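You operate a simulated robot arm through the tools that you are given. There is no shell and no other tool. Be economical: measure what you need, move in short steps, check, and stop when the job is done.

You are at the controls of a simulated robot arm. One attempt, no reset.

TASK
Stamp both labels once each and pull the work slide out.
Fine: move the slides with the lever catch on, end with it on; no hand past the yellow line while it is off, none on the hot block. Where these are worked on the way, their far stop is far enough and under half their travel is too little: work slide.

It is judged by the outcome, as a careful person would: the job done as asked, and still so three seconds after it is handed in. It fails if anything else is knocked over, pushed out of place, dropped, spilled or broken.

THE ROBOT
A 7-joint arm with a two-finger parallel gripper, fixed in place. Base frame: the origin is at the foot of the arm, x ahead of it, y to its left, z up. Lengths are in mm, angles in degrees, forces in N, time in s.
With the tool pointing down near the work surface it reaches from about 340 to 760 mm from the base axis. Its first joint turns from -115.0 to 115.0 degrees. Payload 3.91 kg.
The TCP is the grasp point between the finger pads, 30 mm short of the fingertips. In the tool frame z runs along the fingers and y along their closing line. The gripper opens to 110 mm. The fingers are 20 mm wide and 10 mm thick; the gripper's body (48 by 112 mm) begins 55 mm behind the TCP.
Orientation is that of the tool frame in the base frame, as a unit quaternion [x, y, z, w]. With the fingers straight down and closing along the base's y, the tool's x points along the base's -x, its y along +y and its z along -z.

THE INTERFACE
- The arm moves only by the tool send_rows. Its argument "motion" is a list of rows, each an object (a shift or turn left out is 0, a gripper value left out holds the last) with "offset": the shift along the tool's x, y, z in units of 300 mm (1.0 is 300 mm), a list of three; "rotation": the turn, a rotation vector about the tool's x, y, z in units of 60 degrees (1.0 is 60 degrees), a list of three; "claw": the finger opening in mm, from 0 to 110. In form: [{"offset": [dx, dy, dz], "rotation": [wx, wy, wz], "claw": claw}, ...]. A call has 1 to 8 rows; each row is the pose to reach, as a shift and turn from the pose commanded when the call began, along the tool's axes at that moment. A call with a number of a shift or a turn outside -1 to 1 is refused whole. Each row takes 0.2 s and may step no farther than 50 mm and 8.6 degrees from the row before; otherwise, or with a gripper value out of range, the whole call is refused. A pose out of reach is approached as far as the arm can. The call stops where the force on the tool passes 50 N (or 10 N more than at its start, if that is more) or the arm is blocked; 0.2 s more then pass. The fingers move at their own pace (about 108 mm/s each) and stop on an object; they squeeze with about 35 N. The grip force told is the motor's: it shows also when the fingers shut on nothing. Time passes only in rows, and 0.2 s behind the last, so rows that repeat a pose let the fingers close. It gives the time, the measured TCP pose, the force on the tool (base axes), the opening and the grip force at its end, in the units of the frame above (readings bear some noise), with the torque about the TCP (base axes, N m) and any sound that the robot's microphone picked up.
- Cameras (640 x 400 px; columns grow to the right, rows downward): "scene" is fixed at [213.7, 647.3, 1832.8]; the picture's right is [-0.83, -0.56, 0.00], its down [-0.35, 0.52, -0.78] and it looks along [0.44, -0.64, -0.63] (base axes); focal length 232 px, centre (320, 200). "wrist" rides on the gripper at [72, 17, -103] in the tool frame; the picture's right is [-0.23, 0.97, 0.00], its down [-0.76, -0.18, -0.62] and it looks along [-0.61, -0.14, 0.78] (tool axes); focal length 222 px, centre (320, 200).
- grab_frame(camera): a new picture of that camera. No time passes.
- move_column(by): slides the trunk up (or, below 0, down) by that many mm; the arm rides with it, the base frame stays. It gives what a move gives, with no picture.
- probe_pixels(camera, pixels): for up to 12 pixels [column, row] of the newest picture of that camera ("zoom" is the newest enlarged one), the place [x, y, z] in the base frame of the surface seen there, good to about 2 mm, but the place of the scene camera against the robot may be out by one fixed shift of up to 12 mm in any direction. No time passes.
- enlarge(camera, box): a new picture of the part [left, top, right, bottom] of that camera's present view, enlarged. No time passes.
- hand_in(): hands the job in; it is judged then, once.

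Keep the steps short. Do not move on a guess: measure, check each grasp and each placing, and mend mistakes. In all there are 80 turns and 34 pictures (those below and enlarged ones count). Leave the gripper open and the arm clear of the work at the hand-in unless told otherwise, and finish with a single line.

The tools are called after "Emit:" by a JSON object that holds its "method" and its "body". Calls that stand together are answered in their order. send_rows: Moves the arm, as the interface text tells. Its arguments: {"type":"object","properties":{"motion":{"type":"array"}},"required":["motion"]} The other tools are called the same way: move_column (by) slides the trunk up or down; grab_frame (camera) takes a picture; probe_pixels (camera, pixels) gives the place of the surface under pixels of a picture; enlarge (camera, box) takes an enlarged picture of a part of a camera's view; hand_in () hands the job in.

At the start:

```text
clock: 0.0
tool_pos: [377.2, 127.6, 1654.7]
orientation: [0.0, 1.0, 0.0, 0.001]
ft_force: [0.5, 0.2, -0.3]
torque: [0.01, -0.01, 0.02]
width: 109.8
grip_force: 0.0
trunk travel left (down, up): [-925.0, 65.0]
```

scene: 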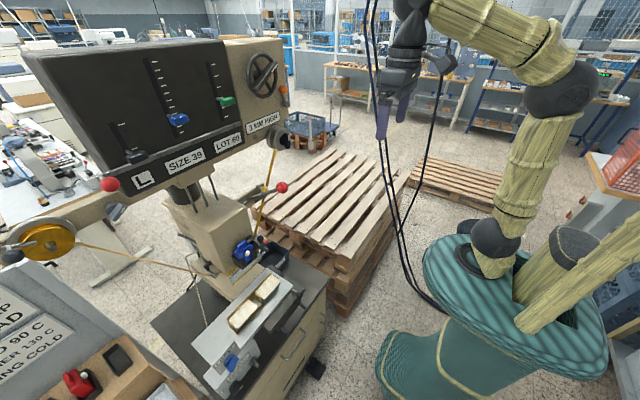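
wrist: 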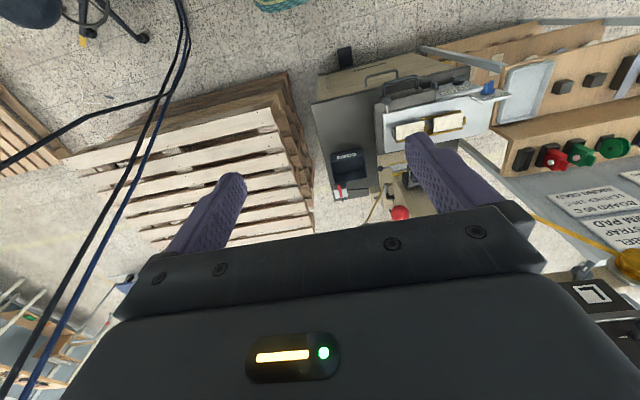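

I see a hot-stamping machine with sliders, levers, and a work slide. I'll enlarge the key areas to read the labels.

Emit:
{"method": "enlarge", "body": {"camera": "scene", "box": [0, 20, 320, 220]}}

Emit:
{"method": "enlarge", "body": {"camera": "scene", "box": [140, 200, 340, 400]}}

Emit:
{"method": "enlarge", "body": {"camera": "scene", "box": [0, 240, 200, 400]}}

Emit:
{"method": "enlarge", "body": {"camera": "wrist", "box": [400, 20, 640, 300]}}

```text
2.00 times, centred on (160, 120) of scene
```

zoom: 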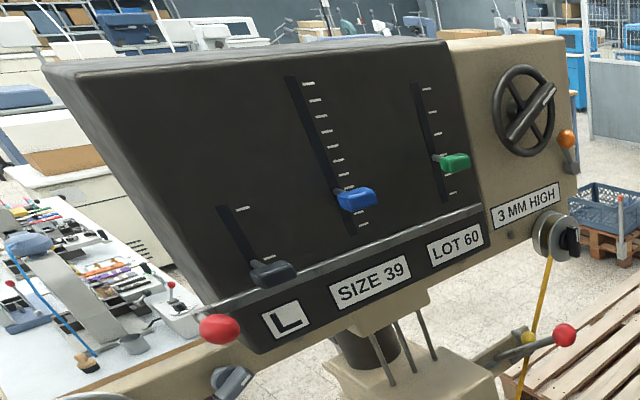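

```text
2.00 times, centred on (240, 300) of scene
```

zoom: 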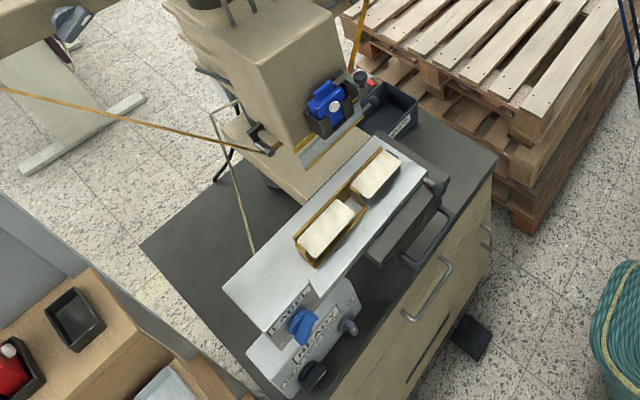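

```text
2.50 times, centred on (100, 320) of scene
```

zoom: 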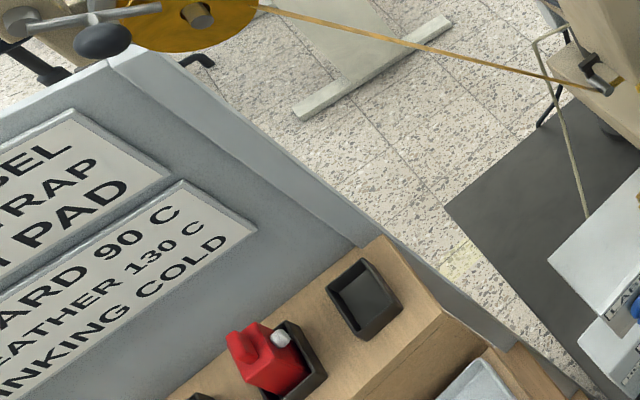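

```text
1.43 times, centred on (520, 160) of wrist
```

zoom: 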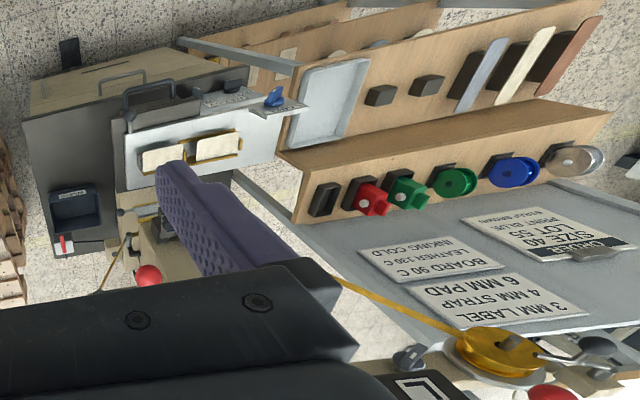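

I want positions of the main parts. I'll take a fresh wide scene picture region and probe key pixels: both labels, knobs, levers, and the plates.

Emit:
{"method": "grab_frame", "body": {"camera": "wrist"}}

Emit:
{"method": "enlarge", "body": {"camera": "wrist", "box": [540, 170, 640, 270]}}

Emit:
{"method": "probe_pixels", "body": {"camera": "scene", "pixels": [[242, 316], [268, 289], [231, 362], [246, 251], [282, 187], [109, 183], [178, 119], [225, 101], [135, 155], [262, 73], [284, 95], [278, 143]]}}

Emit:
{"method": "probe_pixels", "body": {"camera": "wrist", "pixels": [[410, 132], [447, 124], [488, 90], [400, 213], [340, 192], [345, 165], [553, 160], [582, 150], [612, 147], [585, 200]]}}

```text
27 pictures are left
```

wrist: 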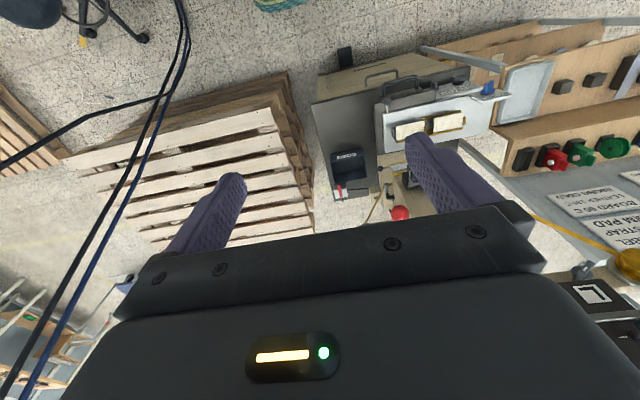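

```text
4.00 times, centred on (590, 220) of wrist
```

zoom: 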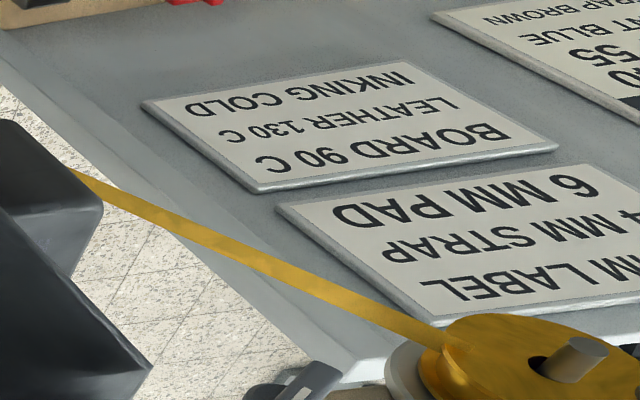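

```text
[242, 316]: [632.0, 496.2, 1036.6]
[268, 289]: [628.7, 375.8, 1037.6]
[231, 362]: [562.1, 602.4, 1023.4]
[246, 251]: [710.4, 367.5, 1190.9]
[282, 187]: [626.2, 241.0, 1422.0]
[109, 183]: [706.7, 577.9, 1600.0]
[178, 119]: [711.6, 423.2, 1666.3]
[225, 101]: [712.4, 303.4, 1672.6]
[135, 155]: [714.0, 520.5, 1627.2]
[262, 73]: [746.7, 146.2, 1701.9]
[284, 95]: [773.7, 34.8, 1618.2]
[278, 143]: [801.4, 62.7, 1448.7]
```

```text
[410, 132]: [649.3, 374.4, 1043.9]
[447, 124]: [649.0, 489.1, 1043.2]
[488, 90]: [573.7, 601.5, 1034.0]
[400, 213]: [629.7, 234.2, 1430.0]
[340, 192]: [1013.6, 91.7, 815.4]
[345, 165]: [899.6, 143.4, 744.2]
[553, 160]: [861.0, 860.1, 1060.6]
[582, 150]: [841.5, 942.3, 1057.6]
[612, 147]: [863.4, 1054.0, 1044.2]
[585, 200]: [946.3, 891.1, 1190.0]
```

The rig includes an order card at far y that I can't fully read. I'll move the arm toward +y (320 mm in 40 mm steps, clear space at x≈377) to see the card and the slide controls.

Emit:
{"method": "send_rows", "body": {"motion": [{"offset": [0, 0.133, 0]}, {"offset": [0, 0.267, 0]}, {"offset": [0, 0.4, 0]}, {"offset": [0, 0.533, 0]}, {"offset": [0, 0.667, 0]}, {"offset": [0, 0.8, 0]}, {"offset": [0, 0.933, 0]}, {"offset": [0, 1.0, 0]}]}}

Emit:
{"method": "grab_frame", "body": {"camera": "wrist"}}

```text
clock: 1.8
tool_pos: [347.3, 333.6, 1650.0]
orientation: [0.0, 1.0, 0.001, 0.0]
ft_force: [0.1, -0.2, -0.7]
torque: [0.04, 0.03, 0.01]
width: 110.0
grip_force: 0.1
out of reach, approached as far as the arm can: row 5, 6, 7, 8
trunk travel left (down, up): [-925.0, 65.0]
```

```text
25 pictures are left
```

wrist: 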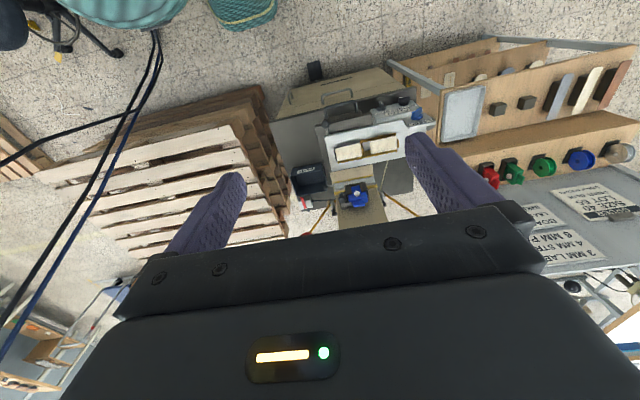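

The card is visible at about (600,200). I'll enlarge it, as well as the slide area at (360,150).

Emit:
{"method": "enlarge", "body": {"camera": "wrist", "box": [500, 170, 640, 270]}}

Emit:
{"method": "enlarge", "body": {"camera": "wrist", "box": [280, 80, 440, 240]}}

```text
4.00 times, centred on (570, 220) of wrist
```

zoom: 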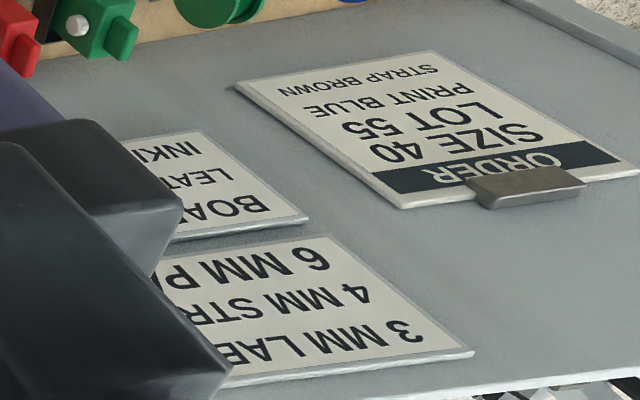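

```text
2.50 times, centred on (360, 160) of wrist
```

zoom: 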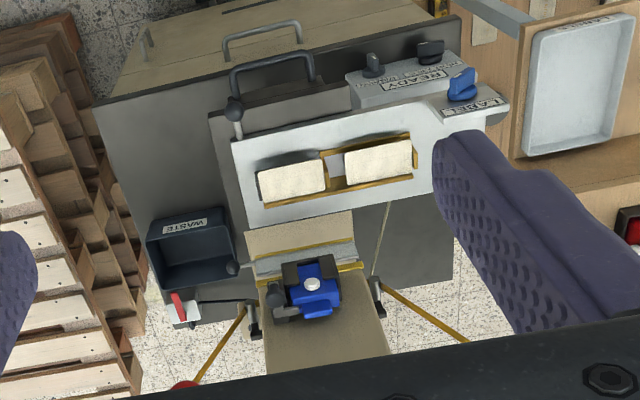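

Order: SIZE 40, LOT 55, PRINT BLUE. The panel presently reads SIZE 39, LOT 60. I'll lower the arm (about 296 mm) and shift a bit to read the slide's controls.

Emit:
{"method": "send_rows", "body": {"motion": [{"offset": [-0.02, 0.06, 0.123]}, {"offset": [-0.04, 0.12, 0.246]}, {"offset": [-0.06, 0.18, 0.37]}, {"offset": [-0.09, 0.24, 0.493]}, {"offset": [-0.11, 0.3, 0.616]}, {"offset": [-0.13, 0.36, 0.74]}, {"offset": [-0.15, 0.42, 0.863]}, {"offset": [-0.17, 0.48, 0.986]}]}}

Emit:
{"method": "grab_frame", "body": {"camera": "wrist"}}

```text
clock: 3.6
tool_pos: [399.6, 482.0, 1356.0]
orientation: [0.0, 1.0, -0.001, 0.0]
ft_force: [-0.9, 0.3, -0.2]
torque: [0.0, 0.02, -0.03]
width: 110.0
grip_force: 0.1
trunk travel left (down, up): [-925.0, 65.0]
```

```text
22 pictures are left
```

wrist: 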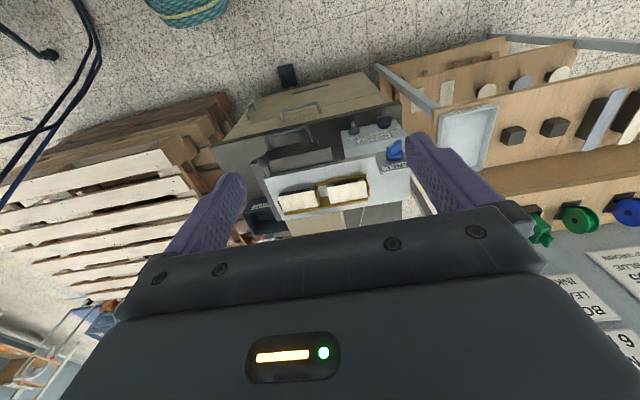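

I'll enlarge the slide region and probe it.

Emit:
{"method": "enlarge", "body": {"camera": "wrist", "box": [240, 110, 420, 225]}}

Emit:
{"method": "probe_pixels", "body": {"camera": "wrist", "pixels": [[298, 201], [341, 193], [353, 128], [384, 122], [394, 150], [392, 166], [270, 170], [258, 160], [300, 160], [370, 136], [320, 222], [380, 195]]}}

```text
3.48 times, centred on (330, 168) of wrist
```

zoom: 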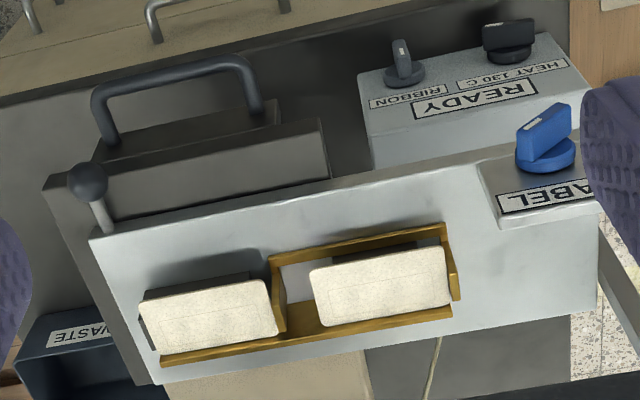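

```text
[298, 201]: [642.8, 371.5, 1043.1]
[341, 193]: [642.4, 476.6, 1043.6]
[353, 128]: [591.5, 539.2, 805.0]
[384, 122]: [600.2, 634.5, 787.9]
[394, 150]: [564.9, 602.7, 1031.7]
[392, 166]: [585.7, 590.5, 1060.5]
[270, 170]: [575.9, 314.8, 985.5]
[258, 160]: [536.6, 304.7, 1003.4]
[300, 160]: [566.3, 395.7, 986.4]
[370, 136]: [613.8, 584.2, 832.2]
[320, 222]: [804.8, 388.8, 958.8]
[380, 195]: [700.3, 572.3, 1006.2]
```

I see a slide plate with a LABEL knob, two labels, and a READY box with RIBBON / HEAT knobs. I now need to find the lever, catch and yellow line near the head, so I'll enlarge those in the scene view.

Emit:
{"method": "enlarge", "body": {"camera": "scene", "box": [215, 160, 305, 280]}}

Emit:
{"method": "enlarge", "body": {"camera": "scene", "box": [180, 260, 310, 390]}}

```text
3.33 times, centred on (260, 220) of scene
```

zoom: 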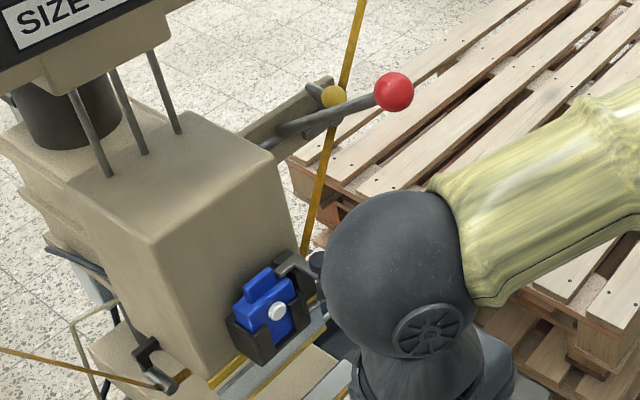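

```text
3.08 times, centred on (245, 325) of scene
```

zoom: 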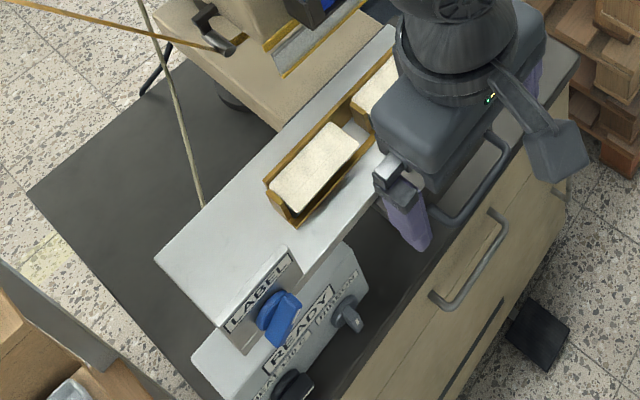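

The stamping lever (red ball) has a bracket with a yellow ball that might be the catch. I'll raise the arm to about (380,260,1540) and pitch the tool 45° forward so the wrist camera looks at the head and lever.

Emit:
{"method": "send_rows", "body": {"motion": [{"offset": [0.01, -0.106, -0.088], "rotation": [0, -0.107, 0]}, {"offset": [0.02, -0.212, -0.176], "rotation": [0, -0.214, 0]}, {"offset": [0.03, -0.318, -0.264], "rotation": [0, -0.321, 0]}, {"offset": [0.04, -0.424, -0.352], "rotation": [0, -0.428, 0]}, {"offset": [0.05, -0.53, -0.44], "rotation": [0, -0.535, 0]}, {"offset": [0.06, -0.636, -0.528], "rotation": [0, -0.642, 0]}, {"offset": [0.07, -0.74, -0.614], "rotation": [0, -0.75, 0]}]}}

Emit:
{"method": "grab_frame", "body": {"camera": "wrist"}}

```text
clock: 5.2
tool_pos: [374.6, 258.8, 1542.6]
orientation: [0.0, 0.923, 0.001, 0.384]
ft_force: [-0.3, 0.2, -0.4]
torque: [0.01, 0.01, 0.02]
width: 110.0
grip_force: 0.0
trunk travel left (down, up): [-925.0, 65.0]
```

```text
18 pictures are left
```

wrist: 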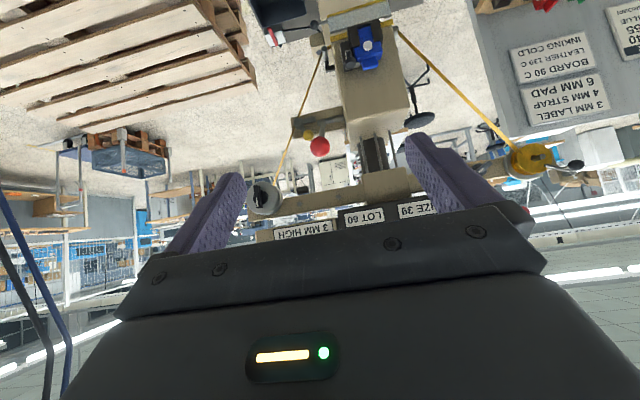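

Emit:
{"method": "enlarge", "body": {"camera": "wrist", "box": [240, 0, 440, 170]}}

Emit:
{"method": "probe_pixels", "body": {"camera": "wrist", "pixels": [[320, 147], [307, 134], [298, 120], [366, 45], [352, 27], [370, 95], [377, 155], [345, 10], [322, 60], [305, 10], [316, 130], [375, 5]]}}

```text
2.35 times, centred on (340, 85) of wrist
```

zoom: 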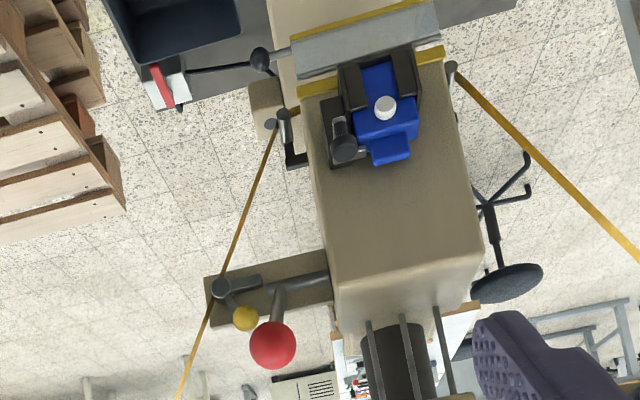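

```text
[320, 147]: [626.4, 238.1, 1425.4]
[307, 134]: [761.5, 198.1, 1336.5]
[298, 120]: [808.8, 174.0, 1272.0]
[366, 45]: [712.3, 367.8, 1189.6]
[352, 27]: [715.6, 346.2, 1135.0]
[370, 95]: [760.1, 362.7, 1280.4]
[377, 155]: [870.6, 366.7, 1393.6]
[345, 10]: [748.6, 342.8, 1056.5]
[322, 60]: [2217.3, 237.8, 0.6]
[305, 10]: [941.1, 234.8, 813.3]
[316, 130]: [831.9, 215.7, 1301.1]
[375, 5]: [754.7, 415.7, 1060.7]
```

The lever ball is at (626,238,1425), and the yellow-ball arm at (761,198,1336) is likely its catch. I'll enlarge these tighter, as well as the slide front in the scene view.

Emit:
{"method": "enlarge", "body": {"camera": "wrist", "box": [280, 95, 350, 165]}}

Emit:
{"method": "enlarge", "body": {"camera": "scene", "box": [200, 240, 310, 345]}}

```text
5.71 times, centred on (315, 130) of wrist
```

zoom: 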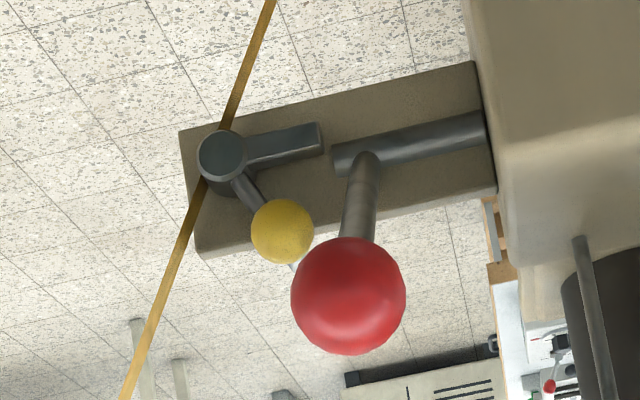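

```text
3.81 times, centred on (255, 292) of scene
```

zoom: 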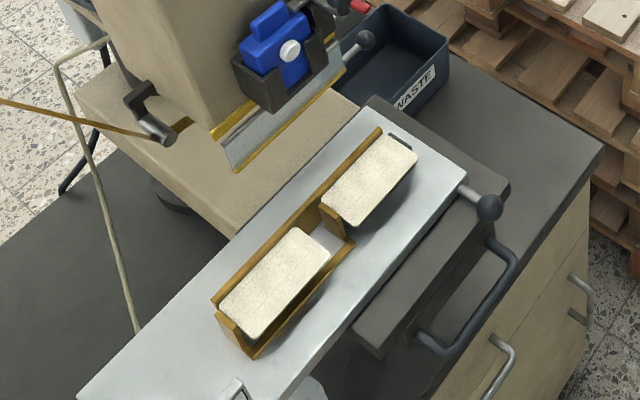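

The catch bar points at the lever's root, so it seems to be on. Next I need a close look at the slide handles, so I'll un-pitch and descend to about (450,300,1250).

Emit:
{"method": "send_rows", "body": {"motion": [{"offset": [0.063, 0.017, 0.107], "rotation": [0, 0.094, 0]}, {"offset": [0.127, 0.033, 0.215], "rotation": [0, 0.188, 0]}, {"offset": [0.19, 0.05, 0.322], "rotation": [0, 0.281, 0]}, {"offset": [0.253, 0.067, 0.43], "rotation": [0, 0.375, 0]}, {"offset": [0.317, 0.083, 0.537], "rotation": [0, 0.469, 0]}, {"offset": [0.38, 0.1, 0.645], "rotation": [0, 0.563, 0]}, {"offset": [0.443, 0.117, 0.752], "rotation": [0, 0.656, 0]}, {"offset": [0.507, 0.133, 0.86], "rotation": [0, 0.75, 0]}]}}

Emit:
{"method": "enlarge", "body": {"camera": "wrist", "box": [200, 0, 500, 230]}}

```text
clock: 7.0
tool_pos: [451.8, 296.0, 1251.0]
orientation: [0.0, 1.0, 0.0, -0.002]
ft_force: [0.0, 0.8, 0.7]
torque: [0.01, 0.03, -0.04]
width: 110.0
grip_force: 0.1
trunk travel left (down, up): [-925.0, 65.0]
```

```text
1.74 times, centred on (350, 115) of wrist
```

zoom: 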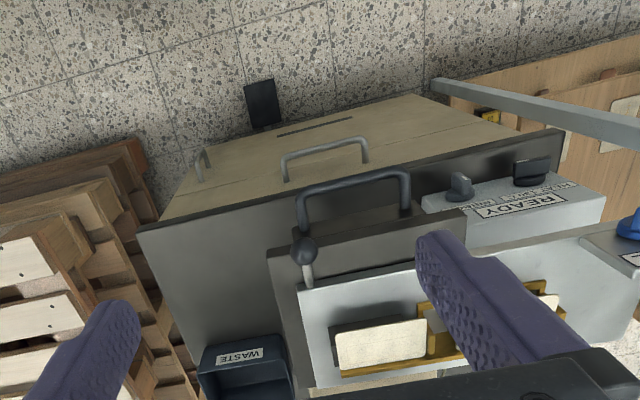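

Emit:
{"method": "probe_pixels", "body": {"camera": "zoom", "pixels": [[305, 250], [310, 275], [300, 205], [350, 180], [405, 185], [408, 205], [380, 345], [340, 225], [285, 290], [304, 300], [420, 240], [330, 380]]}}

Emit:
{"method": "probe_pixels", "body": {"camera": "zoom", "pixels": [[302, 215], [305, 230], [375, 265], [320, 290], [360, 270], [410, 270], [300, 345], [280, 255], [375, 176], [325, 185], [460, 190], [530, 210]]}}

```text
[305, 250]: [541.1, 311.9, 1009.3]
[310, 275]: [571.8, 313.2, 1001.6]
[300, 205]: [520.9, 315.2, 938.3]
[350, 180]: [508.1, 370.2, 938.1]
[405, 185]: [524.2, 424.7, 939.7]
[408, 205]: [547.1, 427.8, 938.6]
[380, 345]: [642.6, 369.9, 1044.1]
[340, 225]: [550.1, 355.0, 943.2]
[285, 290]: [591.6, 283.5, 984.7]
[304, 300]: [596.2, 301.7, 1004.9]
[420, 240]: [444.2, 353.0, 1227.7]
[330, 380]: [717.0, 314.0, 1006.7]
```

```text
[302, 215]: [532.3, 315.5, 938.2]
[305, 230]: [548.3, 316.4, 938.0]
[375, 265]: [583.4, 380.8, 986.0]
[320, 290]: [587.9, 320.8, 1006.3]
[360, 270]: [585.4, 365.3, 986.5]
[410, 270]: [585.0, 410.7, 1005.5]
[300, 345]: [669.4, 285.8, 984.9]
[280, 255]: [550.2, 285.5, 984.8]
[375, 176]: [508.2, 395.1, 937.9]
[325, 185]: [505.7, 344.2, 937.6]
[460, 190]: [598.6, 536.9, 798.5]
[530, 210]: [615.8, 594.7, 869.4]
```

Measured: U-handle bar at x≈508, z≈938 (top), y 315–428; ball knob on the plate at (541,312,~998); plate top z 1006, labels at 1043. Now a close look at the catch: I'll go to about (600,120,1420) pitched 60°, staying right of the lever ball.

Emit:
{"method": "send_rows", "body": {"motion": [{"offset": [-0.03, -0.12, -0.07], "rotation": [0, -0.125, 0]}, {"offset": [-0.08, -0.22, -0.14], "rotation": [0, -0.25, 0]}, {"offset": [-0.14, -0.32, -0.21], "rotation": [0, -0.375, 0]}, {"offset": [-0.2, -0.42, -0.28], "rotation": [0, -0.5, 0]}, {"offset": [-0.27, -0.5, -0.36], "rotation": [0, -0.625, 0]}, {"offset": [-0.34, -0.55, -0.44], "rotation": [0, -0.75, 0]}, {"offset": [-0.42, -0.57, -0.5], "rotation": [0, -0.875, 0]}, {"offset": [-0.493, -0.587, -0.563], "rotation": [0, -1.0, 0]}]}}

Emit:
{"method": "enlarge", "body": {"camera": "wrist", "box": [240, 0, 480, 200]}}

```text
clock: 8.8
tool_pos: [600.1, 122.4, 1422.0]
orientation: [-0.001, 0.866, 0.0, 0.501]
ft_force: [0.2, -0.5, -0.5]
torque: [-0.01, -0.01, -0.03]
width: 109.9
grip_force: 0.1
trunk travel left (down, up): [-925.0, 65.0]
```

```text
2.00 times, centred on (360, 100) of wrist
```

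zoom: 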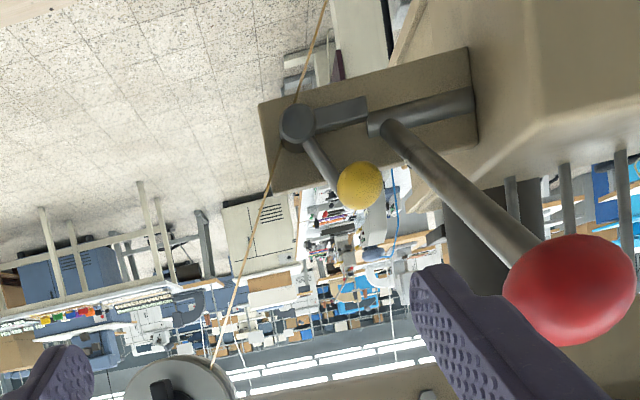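

Emit:
{"method": "probe_pixels", "body": {"camera": "zoom", "pixels": [[360, 185], [297, 124], [320, 160], [340, 112], [362, 108], [376, 124], [420, 108], [400, 140], [460, 195], [560, 280], [440, 70], [290, 180]]}}

```text
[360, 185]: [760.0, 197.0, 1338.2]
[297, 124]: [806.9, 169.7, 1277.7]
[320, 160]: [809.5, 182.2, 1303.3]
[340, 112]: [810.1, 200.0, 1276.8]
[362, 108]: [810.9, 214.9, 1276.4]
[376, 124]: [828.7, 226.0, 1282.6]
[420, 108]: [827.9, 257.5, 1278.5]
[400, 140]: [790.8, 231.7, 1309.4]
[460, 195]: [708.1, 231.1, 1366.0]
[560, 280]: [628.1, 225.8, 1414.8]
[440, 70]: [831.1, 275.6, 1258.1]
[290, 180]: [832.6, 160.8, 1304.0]
```

The hub is at (807,170,1278), and its bar is horizontal, pointing at the lever root (tip y≈217). So the catch is ON and must swing away (ball to −y). The ball centre is ≈(772,197,1338). I'll prepare a horizontal tool, rolled so the fingers close vertically: first back off and pitch level.

Emit:
{"method": "send_rows", "body": {"motion": [{"offset": [0.094, 0, -0.023], "rotation": [0, -0.125, 0]}, {"offset": [0.188, 0, -0.046], "rotation": [0, -0.25, 0]}, {"offset": [0.282, 0, -0.068], "rotation": [0, -0.375, 0]}, {"offset": [0.376, 0, -0.091], "rotation": [0, -0.5, 0]}]}}

Emit:
{"method": "send_rows", "body": {"motion": [{"rotation": [0, 0, -0.125]}, {"rotation": [0, 0, -0.25]}, {"rotation": [0, 0, -0.375]}, {"rotation": [0, 0, -0.5]}, {"rotation": [0, 0, -0.625]}, {"rotation": [0, 0, -0.75]}]}}

Emit:
{"method": "send_rows", "body": {"motion": [{"rotation": [0, 0, -0.125]}, {"rotation": [0, 0, -0.25]}, {"rotation": [0, 0, -0.375]}, {"rotation": [0, 0, -0.5]}, {"rotation": [0, 0, -0.625]}, {"rotation": [0, 0, -0.75]}]}}

```text
clock: 9.8
tool_pos: [521.4, 121.7, 1335.9]
orientation: [-0.001, 0.707, -0.001, 0.707]
ft_force: [0.6, 0.4, 0.5]
torque: [0.0, -0.01, 0.0]
width: 110.0
grip_force: 0.1
trunk travel left (down, up): [-925.0, 65.0]
```

```text
clock: 11.2
tool_pos: [519.5, 122.9, 1337.0]
orientation: [-0.272, 0.653, -0.272, 0.653]
ft_force: [1.0, -0.7, -0.2]
torque: [0.05, 0.01, -0.01]
width: 110.0
grip_force: 0.0
trunk travel left (down, up): [-925.0, 65.0]
```

```text
clock: 12.6
tool_pos: [520.3, 122.7, 1336.9]
orientation: [0.5, -0.499, 0.501, -0.5]
ft_force: [-0.7, 0.4, 0.0]
torque: [-0.01, -0.02, -0.03]
width: 109.9
grip_force: 0.0
trunk travel left (down, up): [-925.0, 65.0]
```

The orientation is as wanted (tool pointing +x, closing vertically). The work slide must go in first, with the catch on. I'll travel down toward the U-handle while pitching the tool 45° downward so I can grip its bar from the front.

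Emit:
{"method": "send_rows", "body": {"motion": [{"offset": [-0.083, 0.083, -0.0375], "rotation": [-0.094, 0, 0]}, {"offset": [-0.167, 0.167, -0.075], "rotation": [-0.188, 0, 0]}, {"offset": [-0.25, 0.25, -0.1125], "rotation": [-0.281, 0, 0]}, {"offset": [-0.333, 0.333, -0.15], "rotation": [-0.375, 0, 0]}, {"offset": [-0.417, 0.417, -0.1875], "rotation": [-0.469, 0, 0]}, {"offset": [-0.5, 0.5, -0.225], "rotation": [-0.563, 0, 0]}, {"offset": [-0.583, 0.583, -0.2625], "rotation": [-0.656, 0, 0]}, {"offset": [-0.667, 0.667, -0.3], "rotation": [-0.75, 0, 0]}]}}

```text
clock: 14.4
tool_pos: [427.2, 321.2, 1136.3]
orientation: [0.654, -0.653, 0.27, -0.27]
ft_force: [0.1, 0.4, -0.1]
torque: [0.02, 0.01, 0.01]
width: 109.9
grip_force: 0.0
trunk travel left (down, up): [-925.0, 65.0]
```

Now at (427,321,1136), pitched 45°. I'll move to a pre-grasp point 70 mm in front of the bar, opening to 44 mm, then take a wrist look.

Emit:
{"method": "send_rows", "body": {"motion": [{"offset": [-0.042, 0.074, 0.097], "claw": 44}, {"offset": [-0.083, 0.148, 0.195]}, {"offset": [-0.125, 0.221, 0.292]}, {"offset": [-0.167, 0.295, 0.389]}]}}

Emit:
{"method": "grab_frame", "body": {"camera": "wrist"}}

```text
clock: 15.4
tool_pos: [447.5, 373.7, 989.7]
orientation: [0.654, -0.653, 0.27, -0.27]
ft_force: [0.6, -1.0, -0.4]
torque: [0.02, 0.02, -0.03]
width: 44.0
grip_force: 0.0
trunk travel left (down, up): [-925.0, 65.0]
```

```text
12 pictures are left
```

wrist: 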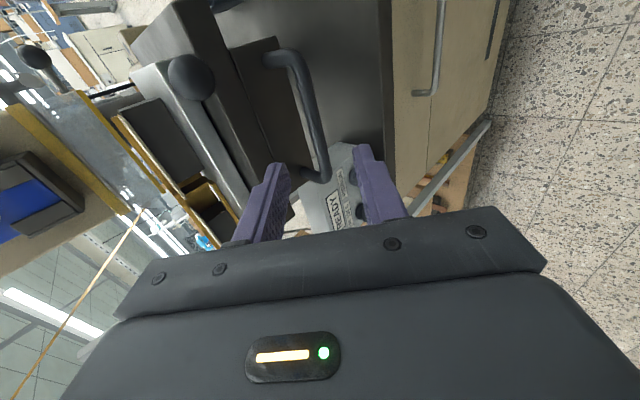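

The bar (from (275,55) to (320,180)) runs between the fingers. I'll probe it, and the ball and label pieces, to refine.

Emit:
{"method": "probe_pixels", "body": {"camera": "wrist", "pixels": [[305, 85], [310, 110], [317, 150], [300, 165], [270, 62], [190, 77], [37, 57], [195, 140], [160, 130], [100, 150], [60, 130], [110, 100]]}}

```text
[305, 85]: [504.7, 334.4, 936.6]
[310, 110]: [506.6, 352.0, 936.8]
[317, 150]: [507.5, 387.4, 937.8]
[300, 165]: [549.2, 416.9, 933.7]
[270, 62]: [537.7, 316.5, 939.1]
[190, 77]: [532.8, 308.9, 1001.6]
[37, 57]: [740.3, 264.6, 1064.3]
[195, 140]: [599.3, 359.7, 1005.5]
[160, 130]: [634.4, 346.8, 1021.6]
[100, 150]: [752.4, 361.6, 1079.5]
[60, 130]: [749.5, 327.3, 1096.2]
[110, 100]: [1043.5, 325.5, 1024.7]
```

The bar is confirmed at x≈507, z≈931. Advance 69 mm along the fingers and close on it.

Emit:
{"method": "send_rows", "body": {"motion": [{"offset": [0, 0, 0.08]}, {"offset": [0, 0, 0.16]}, {"offset": [0, 0, 0.23]}, {"offset": [0, 0, 0.23], "claw": 0}, {"offset": [0, 0, 0.23]}, {"offset": [0, 0, 0.23]}]}}

```text
clock: 16.8
tool_pos: [499.0, 371.5, 945.3]
orientation: [-0.653, 0.653, -0.271, 0.271]
ft_force: [18.8, 2.4, 11.1]
torque: [-0.71, -0.38, 0.16]
width: 11.6
grip_force: 45.2
trunk travel left (down, up): [-925.0, 65.0]
```

Gripped (11.6 mm bar). Now push +x gently, 80 mm in 20 mm steps, watching force and sound.

Emit:
{"method": "send_rows", "body": {"motion": [{"offset": [0, -0.047, 0.047]}, {"offset": [0, -0.094, 0.094]}, {"offset": [0, -0.141, 0.141]}, {"offset": [0, -0.189, 0.189]}]}}

```text
clock: 17.8
tool_pos: [577.2, 372.4, 943.8]
orientation: [-0.653, 0.654, -0.27, 0.27]
ft_force: [2.8, 0.2, 3.9]
torque: [-0.06, 0.02, 0.52]
width: 11.6
grip_force: 45.1
trunk travel left (down, up): [-925.0, 65.0]
```

It slides freely. Continue until a stop.

Emit:
{"method": "send_rows", "body": {"motion": [{"offset": [0, -0.047, 0.047]}, {"offset": [0, -0.094, 0.094]}, {"offset": [0, -0.141, 0.141]}, {"offset": [0, -0.189, 0.189]}, {"offset": [0, -0.236, 0.236]}]}}

```text
clock: 19.0
tool_pos: [670.1, 371.1, 943.3]
orientation: [0.654, -0.653, 0.27, -0.271]
ft_force: [-34.0, -3.2, 7.6]
torque: [0.36, 0.34, 0.99]
width: 11.7
grip_force: 45.0
trunk travel left (down, up): [-925.0, 65.0]
```

A −34 N reaction at x=670 suggests the far stop (~172 mm travel). I'll confirm with a small further push.

Emit:
{"method": "send_rows", "body": {"motion": [{"offset": [0, -0.012, 0.012]}, {"offset": [0, -0.012, 0.012]}]}}

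Emit:
{"method": "grab_frame", "body": {"camera": "wrist"}}

```text
clock: 19.4
tool_pos: [670.3, 371.2, 942.4]
orientation: [0.656, -0.653, 0.269, -0.267]
ft_force: [-34.4, -5.7, 19.7]
torque: [-0.79, 0.17, -0.18]
width: 11.6
grip_force: 45.1
trunk travel left (down, up): [-925.0, 65.0]
stopped in row 1: the force on the tool passed its limit at 56 N (the readings are from after the stop); the commanded pose is now the measured one
```

```text
11 pictures are left
```

wrist: 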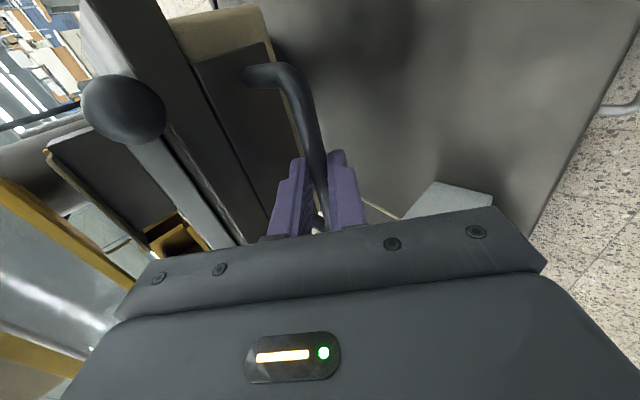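

At the far stop. Release and back off along the tool axis by 150 mm.

Emit:
{"method": "send_rows", "body": {"motion": [{"claw": 44}, {"claw": 44}, {"offset": [0, 0, -0.1]}, {"offset": [0, 0, -0.2]}, {"offset": [0, 0, -0.333]}, {"offset": [0, 0, -0.5]}, {"offset": [0, 0, -0.6]}]}}

```text
refused: row 6 steps farther than a row can; nothing moved
```

Emit:
{"method": "send_rows", "body": {"motion": [{"claw": 44}, {"claw": 44}, {"offset": [0, 0, -0.1]}, {"offset": [0, 0, -0.2]}, {"offset": [0, 0, -0.34]}, {"offset": [0, 0, -0.48]}, {"offset": [0, 0, -0.6]}]}}

```text
clock: 21.0
tool_pos: [545.5, 372.9, 1066.1]
orientation: [0.654, -0.654, 0.268, -0.268]
ft_force: [-0.3, -0.2, -0.5]
torque: [0.0, -0.03, -0.05]
width: 44.1
grip_force: 0.0
trunk travel left (down, up): [-925.0, 65.0]
```

Clear. Now swing to (600,145,1338) while leveling the tool, ready for the catch ball.

Emit:
{"method": "send_rows", "body": {"motion": [{"offset": [0.094, -0.096, -0.064], "rotation": [0.094, 0, 0]}, {"offset": [0.188, -0.193, -0.128], "rotation": [0.188, 0, 0]}, {"offset": [0.281, -0.289, -0.191], "rotation": [0.281, 0, 0]}, {"offset": [0.375, -0.385, -0.255], "rotation": [0.375, 0, 0]}, {"offset": [0.469, -0.481, -0.319], "rotation": [0.469, 0, 0]}, {"offset": [0.563, -0.578, -0.383], "rotation": [0.563, 0, 0]}, {"offset": [0.656, -0.674, -0.446], "rotation": [0.656, 0, 0]}, {"offset": [0.75, -0.77, -0.51], "rotation": [0.75, 0, 0]}]}}

```text
clock: 22.8
tool_pos: [607.3, 148.8, 1340.2]
orientation: [0.502, -0.501, 0.498, -0.498]
ft_force: [-0.4, 0.1, -0.4]
torque: [0.02, 0.02, 0.01]
width: 43.9
grip_force: 0.1
trunk travel left (down, up): [-925.0, 65.0]
```

Yaw 14° toward the catch and approach to 60 mm short of it, then look.

Emit:
{"method": "send_rows", "body": {"motion": [{"offset": [-0.03, 0.0, 0.09], "rotation": [0, -0.08, 0]}, {"offset": [-0.06, 0.003, 0.18], "rotation": [0, -0.16, 0]}, {"offset": [-0.09, 0.007, 0.277], "rotation": [0, -0.233, 0]}]}}

Emit:
{"method": "grab_frame", "body": {"camera": "wrist"}}

```text
clock: 23.6
tool_pos: [690.5, 175.4, 1337.8]
orientation: [0.56, -0.437, 0.432, -0.555]
ft_force: [0.3, -0.2, 0.0]
torque: [-0.01, 0.01, 0.02]
width: 43.9
grip_force: 0.0
trunk travel left (down, up): [-925.0, 65.0]
```

```text
10 pictures are left
```

wrist: 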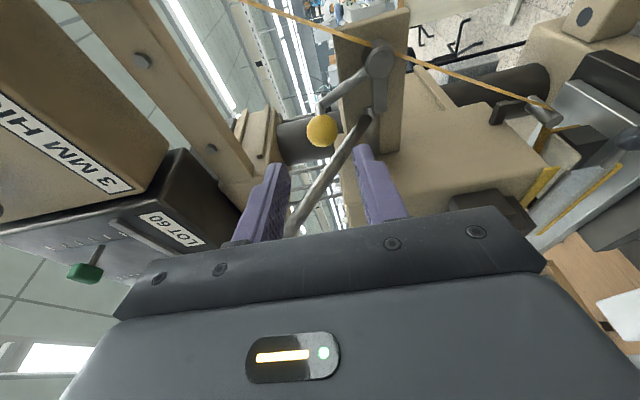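

Emit:
{"method": "probe_pixels", "body": {"camera": "wrist", "pixels": [[321, 130], [308, 130], [334, 132], [322, 116], [321, 145], [345, 150], [330, 170], [378, 62], [378, 100], [345, 93], [310, 205], [366, 120]]}}

```text
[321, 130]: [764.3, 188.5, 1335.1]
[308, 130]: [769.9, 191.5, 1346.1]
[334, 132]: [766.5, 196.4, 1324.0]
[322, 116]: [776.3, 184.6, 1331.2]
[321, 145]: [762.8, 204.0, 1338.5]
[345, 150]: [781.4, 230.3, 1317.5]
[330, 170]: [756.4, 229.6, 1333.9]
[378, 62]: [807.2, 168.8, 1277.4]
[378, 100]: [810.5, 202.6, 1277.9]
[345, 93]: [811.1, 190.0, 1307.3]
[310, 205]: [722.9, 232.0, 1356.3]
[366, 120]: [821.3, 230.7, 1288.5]
```

Ball centre ≈(772,197,1337), straight on axis. Advance 60 mm and close on it.

Emit:
{"method": "send_rows", "body": {"motion": [{"offset": [0, 0, 0.07]}, {"offset": [0, 0, 0.14]}, {"offset": [0, 0, 0.2]}, {"offset": [0, 0, 0.2], "claw": 0}, {"offset": [0, 0, 0.2]}, {"offset": [0, 0, 0.2]}]}}

```text
clock: 25.0
tool_pos: [749.0, 191.0, 1333.6]
orientation: [0.56, -0.439, 0.433, -0.553]
ft_force: [-3.8, -2.0, -8.6]
torque: [-0.01, 0.21, -0.08]
width: 27.1
grip_force: 45.5
trunk travel left (down, up): [-925.0, 65.0]
```

Ball gripped (27 mm). Turn the catch about its hub, ball swinging to −y along its arc, first 60°, watching force and sound.

Emit:
{"method": "send_rows", "body": {"motion": [{"offset": [0.026, -0.009, -0.007]}, {"offset": [0.052, -0.017, -0.013]}, {"offset": [0.105, -0.019, -0.026]}, {"offset": [0.157, -0.007, -0.039]}, {"offset": [0.204, 0.018, -0.051]}]}}

```text
clock: 26.2
tool_pos: [749.2, 129.5, 1333.0]
orientation: [0.559, -0.435, 0.435, -0.556]
ft_force: [1.8, 6.2, 4.5]
torque: [0.09, 0.08, 1.01]
width: 26.7
grip_force: 44.8
trunk travel left (down, up): [-925.0, 65.0]
```

It turns easily. Continue toward 90° until a stop.

Emit:
{"method": "send_rows", "body": {"motion": [{"offset": [0.02, 0.018, -0.005]}, {"offset": [0.039, 0.037, -0.01]}, {"offset": [0.054, 0.06, -0.014]}, {"offset": [0.068, 0.083, -0.017]}]}}

Emit:
{"method": "grab_frame", "body": {"camera": "wrist"}}

```text
clock: 26.8
tool_pos: [750.3, 127.4, 1332.5]
orientation: [-0.555, 0.427, -0.433, 0.568]
ft_force: [0.2, 9.2, 6.3]
torque: [0.01, -0.06, 0.52]
width: 26.9
grip_force: 45.0
trunk travel left (down, up): [-925.0, 65.0]
stopped in row 2: the force on the tool passed its limit at 54 N (the readings are from after the stop); the commanded pose is now the measured one
```

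```text
9 pictures are left
```

wrist: 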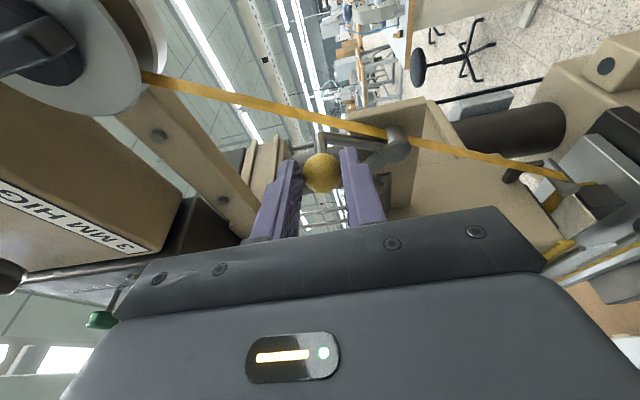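

The catch has hit its stop about 60° over, bar now pointing up: OFF. Release and retreat 160 mm, un-yawing at the end.

Emit:
{"method": "send_rows", "body": {"motion": [{"claw": 60}, {"claw": 60}, {"offset": [0, 0, -0.13]}, {"offset": [0, 0, -0.26]}, {"offset": [0, 0, -0.39], "rotation": [0, 0.08, 0]}, {"offset": [0, 0, -0.5], "rotation": [0, 0.16, 0]}, {"offset": [0, 0, -0.56], "rotation": [0, 0.24, 0]}]}}

```text
clock: 28.4
tool_pos: [585.4, 80.4, 1329.0]
orientation: [-0.496, 0.496, -0.502, 0.506]
ft_force: [-0.5, 0.4, -0.6]
torque: [0.02, 0.0, 0.01]
width: 60.2
grip_force: 0.1
trunk travel left (down, up): [-925.0, 65.0]
```

Move to a pre-grasp 120 mm out from the lever ball along the lever's line (pitched 35° down), and look.

Emit:
{"method": "send_rows", "body": {"motion": [{"offset": [-0.06, -0.11, -0.04], "rotation": [-0.098, 0, 0]}, {"offset": [-0.13, -0.22, -0.08], "rotation": [-0.196, 0, 0]}, {"offset": [-0.22, -0.32, -0.11], "rotation": [-0.293, 0, 0]}, {"offset": [-0.32, -0.4, -0.12], "rotation": [-0.391, 0, 0]}, {"offset": [-0.42, -0.47, -0.127], "rotation": [-0.489, 0, 0]}, {"offset": [-0.513, -0.52, -0.127], "rotation": [-0.587, 0, 0]}]}}

Emit:
{"method": "grab_frame", "body": {"camera": "wrist"}}

```text
clock: 29.8
tool_pos: [546.2, 235.7, 1484.1]
orientation: [0.627, -0.625, 0.327, -0.332]
ft_force: [0.2, 0.4, -0.6]
torque: [-0.01, -0.02, -0.02]
width: 60.3
grip_force: 0.1
trunk travel left (down, up): [-925.0, 65.0]
```

```text
8 pictures are left
```

wrist: 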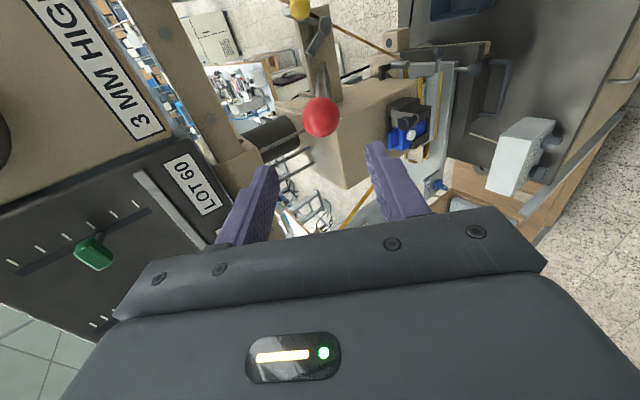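

Emit:
{"method": "probe_pixels", "body": {"camera": "wrist", "pixels": [[320, 117], [305, 117], [335, 118], [320, 102], [320, 132], [325, 88], [320, 70], [300, 10], [467, 70], [95, 252], [30, 200]]}}

```text
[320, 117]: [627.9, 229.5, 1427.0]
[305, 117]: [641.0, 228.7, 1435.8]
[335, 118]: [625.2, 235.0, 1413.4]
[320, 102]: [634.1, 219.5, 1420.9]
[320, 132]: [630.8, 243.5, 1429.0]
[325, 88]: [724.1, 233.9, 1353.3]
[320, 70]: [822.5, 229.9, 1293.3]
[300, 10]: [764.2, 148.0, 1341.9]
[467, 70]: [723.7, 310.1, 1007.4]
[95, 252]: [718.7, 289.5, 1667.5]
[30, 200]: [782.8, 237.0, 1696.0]
```

Ball centre ≈(643,235,1416), on axis, 119 mm ahead. Advance and close on it.

Emit:
{"method": "send_rows", "body": {"motion": [{"offset": [0, 0, 0.1]}, {"offset": [0, 0, 0.2]}, {"offset": [0, 0, 0.3]}, {"offset": [0, 0, 0.397]}, {"offset": [0, 0, 0.397], "claw": 0}, {"offset": [0, 0, 0.397]}, {"offset": [0, 0, 0.397]}]}}

```text
clock: 31.4
tool_pos: [646.0, 234.1, 1417.3]
orientation: [0.626, -0.625, 0.328, -0.33]
ft_force: [0.3, -1.8, -13.1]
torque: [0.14, -0.09, 0.01]
width: 37.1
grip_force: 44.7
trunk travel left (down, up): [-925.0, 65.0]
```

Ball held (37 mm). Pull the lever down along its arc about the pivot (838,1280), first 24°.

Emit:
{"method": "send_rows", "body": {"motion": [{"offset": [0, 0.082, 0.004], "rotation": [0.1, 0, 0]}, {"offset": [0, 0.163, 0.017], "rotation": [0.2, 0, 0]}, {"offset": [0, 0.243, 0.039], "rotation": [0.3, 0, 0]}, {"offset": [0, 0.32, 0.068], "rotation": [0.4, 0, 0]}]}}

```text
clock: 32.4
tool_pos: [606.4, 234.3, 1327.7]
orientation: [-0.543, 0.543, -0.451, 0.455]
ft_force: [-0.2, -2.8, 3.5]
torque: [-0.46, 0.09, -1.22]
width: 36.9
grip_force: 45.3
trunk travel left (down, up): [-925.0, 65.0]
```

Low resistance; continue along the arc in the same way until the press bottoms.

Emit:
{"method": "send_rows", "body": {"motion": [{"offset": [0, 0.082, 0.004], "rotation": [0.1, 0, 0]}, {"offset": [0, 0.163, 0.017], "rotation": [0.2, 0, 0]}, {"offset": [0, 0.243, 0.039], "rotation": [0.3, 0, 0]}, {"offset": [0, 0.32, 0.068], "rotation": [0.4, 0, 0]}]}}

```text
clock: 33.4
tool_pos: [606.6, 233.2, 1230.8]
orientation: [-0.436, 0.438, -0.553, 0.558]
ft_force: [-6.8, -6.2, 3.4]
torque: [-0.43, 0.11, -0.3]
width: 37.3
grip_force: 44.8
trunk travel left (down, up): [-925.0, 65.0]
```

Still free at about −13°. Continue.

Emit:
{"method": "send_rows", "body": {"motion": [{"offset": [0, 0.082, 0.004], "rotation": [0.1, 0, 0]}, {"offset": [0, 0.163, 0.017], "rotation": [0.2, 0, 0]}, {"offset": [0, 0.243, 0.039], "rotation": [0.3, 0, 0]}, {"offset": [0, 0.32, 0.068], "rotation": [0.4, 0, 0]}]}}

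```text
clock: 34.0
tool_pos: [616.9, 232.6, 1197.4]
orientation: [-0.354, 0.357, -0.607, 0.616]
ft_force: [-32.7, -9.6, 27.2]
torque: [0.09, -0.6, 0.11]
width: 37.6
grip_force: 45.0
trunk travel left (down, up): [-925.0, 65.0]
stopped in row 3: the force on the tool passed its limit at 60 N (the readings are from after the stop); the commanded pose is now the measured one
```

Blocked at z≈1197 (about −20°). I'll check in the scene view whether the head has come down on the label.

Emit:
{"method": "enlarge", "body": {"camera": "scene", "box": [170, 180, 310, 310]}}

```text
3.08 times, centred on (240, 245) of scene
```

zoom: 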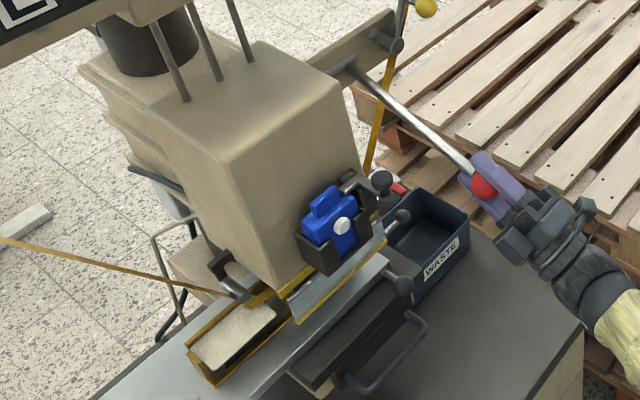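

Emit:
{"method": "probe_pixels", "body": {"camera": "zoom", "pixels": [[342, 226], [325, 200], [240, 150], [340, 270], [300, 315], [270, 70], [235, 335], [405, 285], [310, 300], [275, 315], [255, 300]]}}

```text
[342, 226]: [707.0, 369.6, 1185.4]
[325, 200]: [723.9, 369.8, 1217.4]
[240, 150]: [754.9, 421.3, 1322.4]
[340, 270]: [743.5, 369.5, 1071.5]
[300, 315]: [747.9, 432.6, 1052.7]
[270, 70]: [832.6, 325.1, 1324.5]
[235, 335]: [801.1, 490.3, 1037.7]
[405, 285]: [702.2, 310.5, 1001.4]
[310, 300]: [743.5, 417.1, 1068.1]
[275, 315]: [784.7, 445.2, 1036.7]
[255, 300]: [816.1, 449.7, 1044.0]
```

The head housing is fixed and the ram works inside; the lever is at its lower stop. Hold briefly, then raise the lever back along the arc.

Emit:
{"method": "send_rows", "body": {"motion": [{"offset": [0, 0.008, 0]}, {"offset": [0, 0.008, 0]}, {"offset": [0, 0.008, 0]}]}}

Emit:
{"method": "send_rows", "body": {"motion": [{"offset": [0, -0.1, 0.022], "rotation": [-0.125, 0, 0]}, {"offset": [0, -0.197, 0.057], "rotation": [-0.25, 0, 0]}, {"offset": [0, -0.288, 0.105], "rotation": [-0.375, 0, 0]}, {"offset": [0, -0.373, 0.164], "rotation": [-0.5, 0, 0]}, {"offset": [0, -0.448, 0.233], "rotation": [-0.625, 0, 0]}, {"offset": [0, -0.515, 0.312], "rotation": [-0.75, 0, 0]}, {"offset": [0, -0.556, 0.375], "rotation": [-0.84, 0, 0]}, {"offset": [0, -0.589, 0.438], "rotation": [-0.93, 0, 0]}]}}

```text
clock: 34.6
tool_pos: [619.8, 232.6, 1198.8]
orientation: [-0.351, 0.356, -0.608, 0.617]
ft_force: [-38.2, -7.7, 21.6]
torque: [0.08, -0.48, -0.17]
width: 37.3
grip_force: 45.0
trunk travel left (down, up): [-925.0, 65.0]
stopped in row 2: the force on the tool passed its limit at 55 N (the readings are from after the stop); the commanded pose is now the measured one
```

```text
clock: 36.4
tool_pos: [652.0, 234.0, 1413.4]
orientation: [0.602, -0.6, 0.367, -0.378]
ft_force: [-22.7, 2.8, 19.6]
torque: [0.56, -0.07, 0.79]
width: 37.1
grip_force: 44.9
trunk travel left (down, up): [-925.0, 65.0]
```

The lever is back near the top. A small nudge up, relieving the axial strain, to make sure it is fully up.

Emit:
{"method": "send_rows", "body": {"motion": [{"offset": [0, -0.022, -0.014]}, {"offset": [0, -0.022, -0.014]}]}}

```text
clock: 37.0
tool_pos: [653.3, 235.4, 1412.6]
orientation: [0.604, -0.603, 0.367, -0.371]
ft_force: [-25.9, -0.6, -15.6]
torque: [0.21, -0.15, 0.43]
width: 36.9
grip_force: 45.0
trunk travel left (down, up): [-925.0, 65.0]
```

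It's at the upper stop. Release and retreat along the tool axis.

Emit:
{"method": "send_rows", "body": {"motion": [{"claw": 60}, {"claw": 60}, {"offset": [0, 0, -0.12]}, {"offset": [0, 0, -0.24]}, {"offset": [0, 0, -0.36]}, {"offset": [0, 0, -0.42]}]}}

```text
clock: 38.4
tool_pos: [544.1, 231.4, 1472.8]
orientation: [0.602, -0.602, 0.366, -0.376]
ft_force: [-0.3, 0.3, -1.0]
torque: [0.02, 0.02, 0.03]
width: 59.9
grip_force: 0.1
trunk travel left (down, up): [-925.0, 65.0]
```

Now move around to the catch again at (600,85,1333), leveling the tool.

Emit:
{"method": "send_rows", "body": {"motion": [{"offset": [0.16, 0, 0], "rotation": [0.076, 0, 0]}, {"offset": [0.31, 0, 0], "rotation": [0.153, 0, 0]}, {"offset": [0.417, 0.089, 0.046], "rotation": [0.229, 0, 0]}, {"offset": [0.467, 0.184, 0.152], "rotation": [0.305, 0, 0]}, {"offset": [0.487, 0.256, 0.265], "rotation": [0.382, 0, 0]}, {"offset": [0.487, 0.328, 0.381], "rotation": [0.458, 0, 0]}]}}

```text
clock: 39.8
tool_pos: [605.7, 87.8, 1330.2]
orientation: [-0.496, 0.497, -0.499, 0.508]
ft_force: [0.3, -0.3, 0.0]
torque: [0.0, -0.01, 0.01]
width: 59.8
grip_force: 0.1
trunk travel left (down, up): [-925.0, 65.0]
```

Approach with 14° yaw to where I left the ball (774,133,1332), stopping 60 mm short; then advance and close, checking the width.

Emit:
{"method": "send_rows", "body": {"motion": [{"offset": [-0.028, -0.002, 0.096], "rotation": [0, -0.08, 0]}, {"offset": [-0.056, -0.005, 0.192], "rotation": [0, -0.16, 0]}, {"offset": [-0.083, -0.007, 0.288], "rotation": [0, -0.233, 0], "claw": 50}]}}

Emit:
{"method": "send_rows", "body": {"motion": [{"offset": [0, 0, 0.07]}, {"offset": [0, 0, 0.14]}, {"offset": [0, 0, 0.2]}, {"offset": [0, 0, 0.2], "claw": 0}, {"offset": [0, 0, 0.2]}, {"offset": [0, 0, 0.2]}]}}

```text
clock: 40.6
tool_pos: [691.1, 111.3, 1334.0]
orientation: [-0.553, 0.432, -0.434, 0.565]
ft_force: [0.1, -0.1, -1.0]
torque: [0.01, -0.04, 0.01]
width: 50.0
grip_force: 0.1
trunk travel left (down, up): [-925.0, 65.0]
```

```text
clock: 42.0
tool_pos: [747.3, 128.8, 1335.2]
orientation: [-0.555, 0.432, -0.434, 0.563]
ft_force: [-7.5, 0.5, -16.0]
torque: [-0.51, 0.47, 0.23]
width: 26.9
grip_force: 44.8
trunk travel left (down, up): [-925.0, 65.0]
```

Gripped (27 mm). Swing the catch back to ON along the arc.

Emit:
{"method": "send_rows", "body": {"motion": [{"offset": [-0.047, -0.025, 0.012]}, {"offset": [-0.099, -0.037, 0.025]}, {"offset": [-0.152, -0.035, 0.038]}, {"offset": [-0.204, -0.018, 0.051]}, {"offset": [-0.22, -0.005, 0.055]}]}}

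```text
clock: 43.3
tool_pos: [748.3, 184.4, 1355.5]
orientation: [-0.539, 0.431, -0.446, 0.57]
ft_force: [0.5, -14.8, 15.4]
torque: [0.08, -0.37, -0.46]
width: 0.0
grip_force: 38.0
trunk travel left (down, up): [-925.0, 65.0]
stopped in row 5: the force on the tool passed its limit at 54 N (the readings are from after the stop); the commanded pose is now the measured one
```

The ball slipped out of the grip near the end (width 0). Back off 60 mm and look.

Emit:
{"method": "send_rows", "body": {"motion": [{"offset": [0, 0, -0.1]}, {"offset": [0, 0, -0.23], "claw": 50}, {"offset": [0, 0, -0.23]}]}}

Emit:
{"method": "grab_frame", "body": {"camera": "wrist"}}

```text
clock: 44.1
tool_pos: [685.5, 175.7, 1344.7]
orientation: [-0.545, 0.43, -0.441, 0.569]
ft_force: [0.6, -0.1, 0.0]
torque: [-0.01, 0.02, -0.01]
width: 50.0
grip_force: 0.1
trunk travel left (down, up): [-925.0, 65.0]
```

```text
6 pictures are left
```

wrist: 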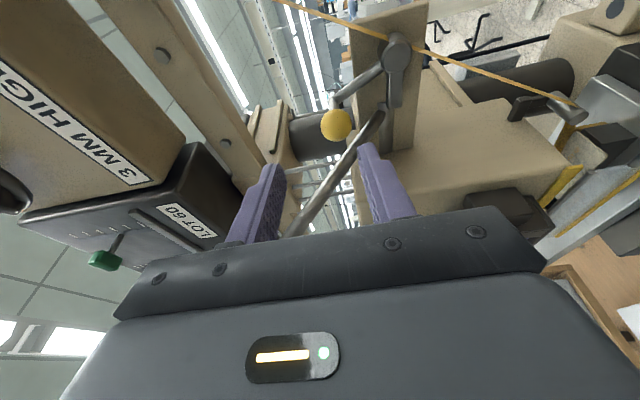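

Emit:
{"method": "probe_pixels", "body": {"camera": "wrist", "pixels": [[337, 125], [325, 125], [349, 127], [338, 112], [337, 139], [396, 55], [396, 85], [394, 102], [398, 70], [375, 120]]}}

```text
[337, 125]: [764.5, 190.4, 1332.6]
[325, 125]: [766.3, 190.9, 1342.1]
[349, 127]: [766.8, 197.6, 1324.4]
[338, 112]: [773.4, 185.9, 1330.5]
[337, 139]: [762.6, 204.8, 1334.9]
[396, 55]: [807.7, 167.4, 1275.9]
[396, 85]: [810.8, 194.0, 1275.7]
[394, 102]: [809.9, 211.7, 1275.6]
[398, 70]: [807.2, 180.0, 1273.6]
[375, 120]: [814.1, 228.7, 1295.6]
```

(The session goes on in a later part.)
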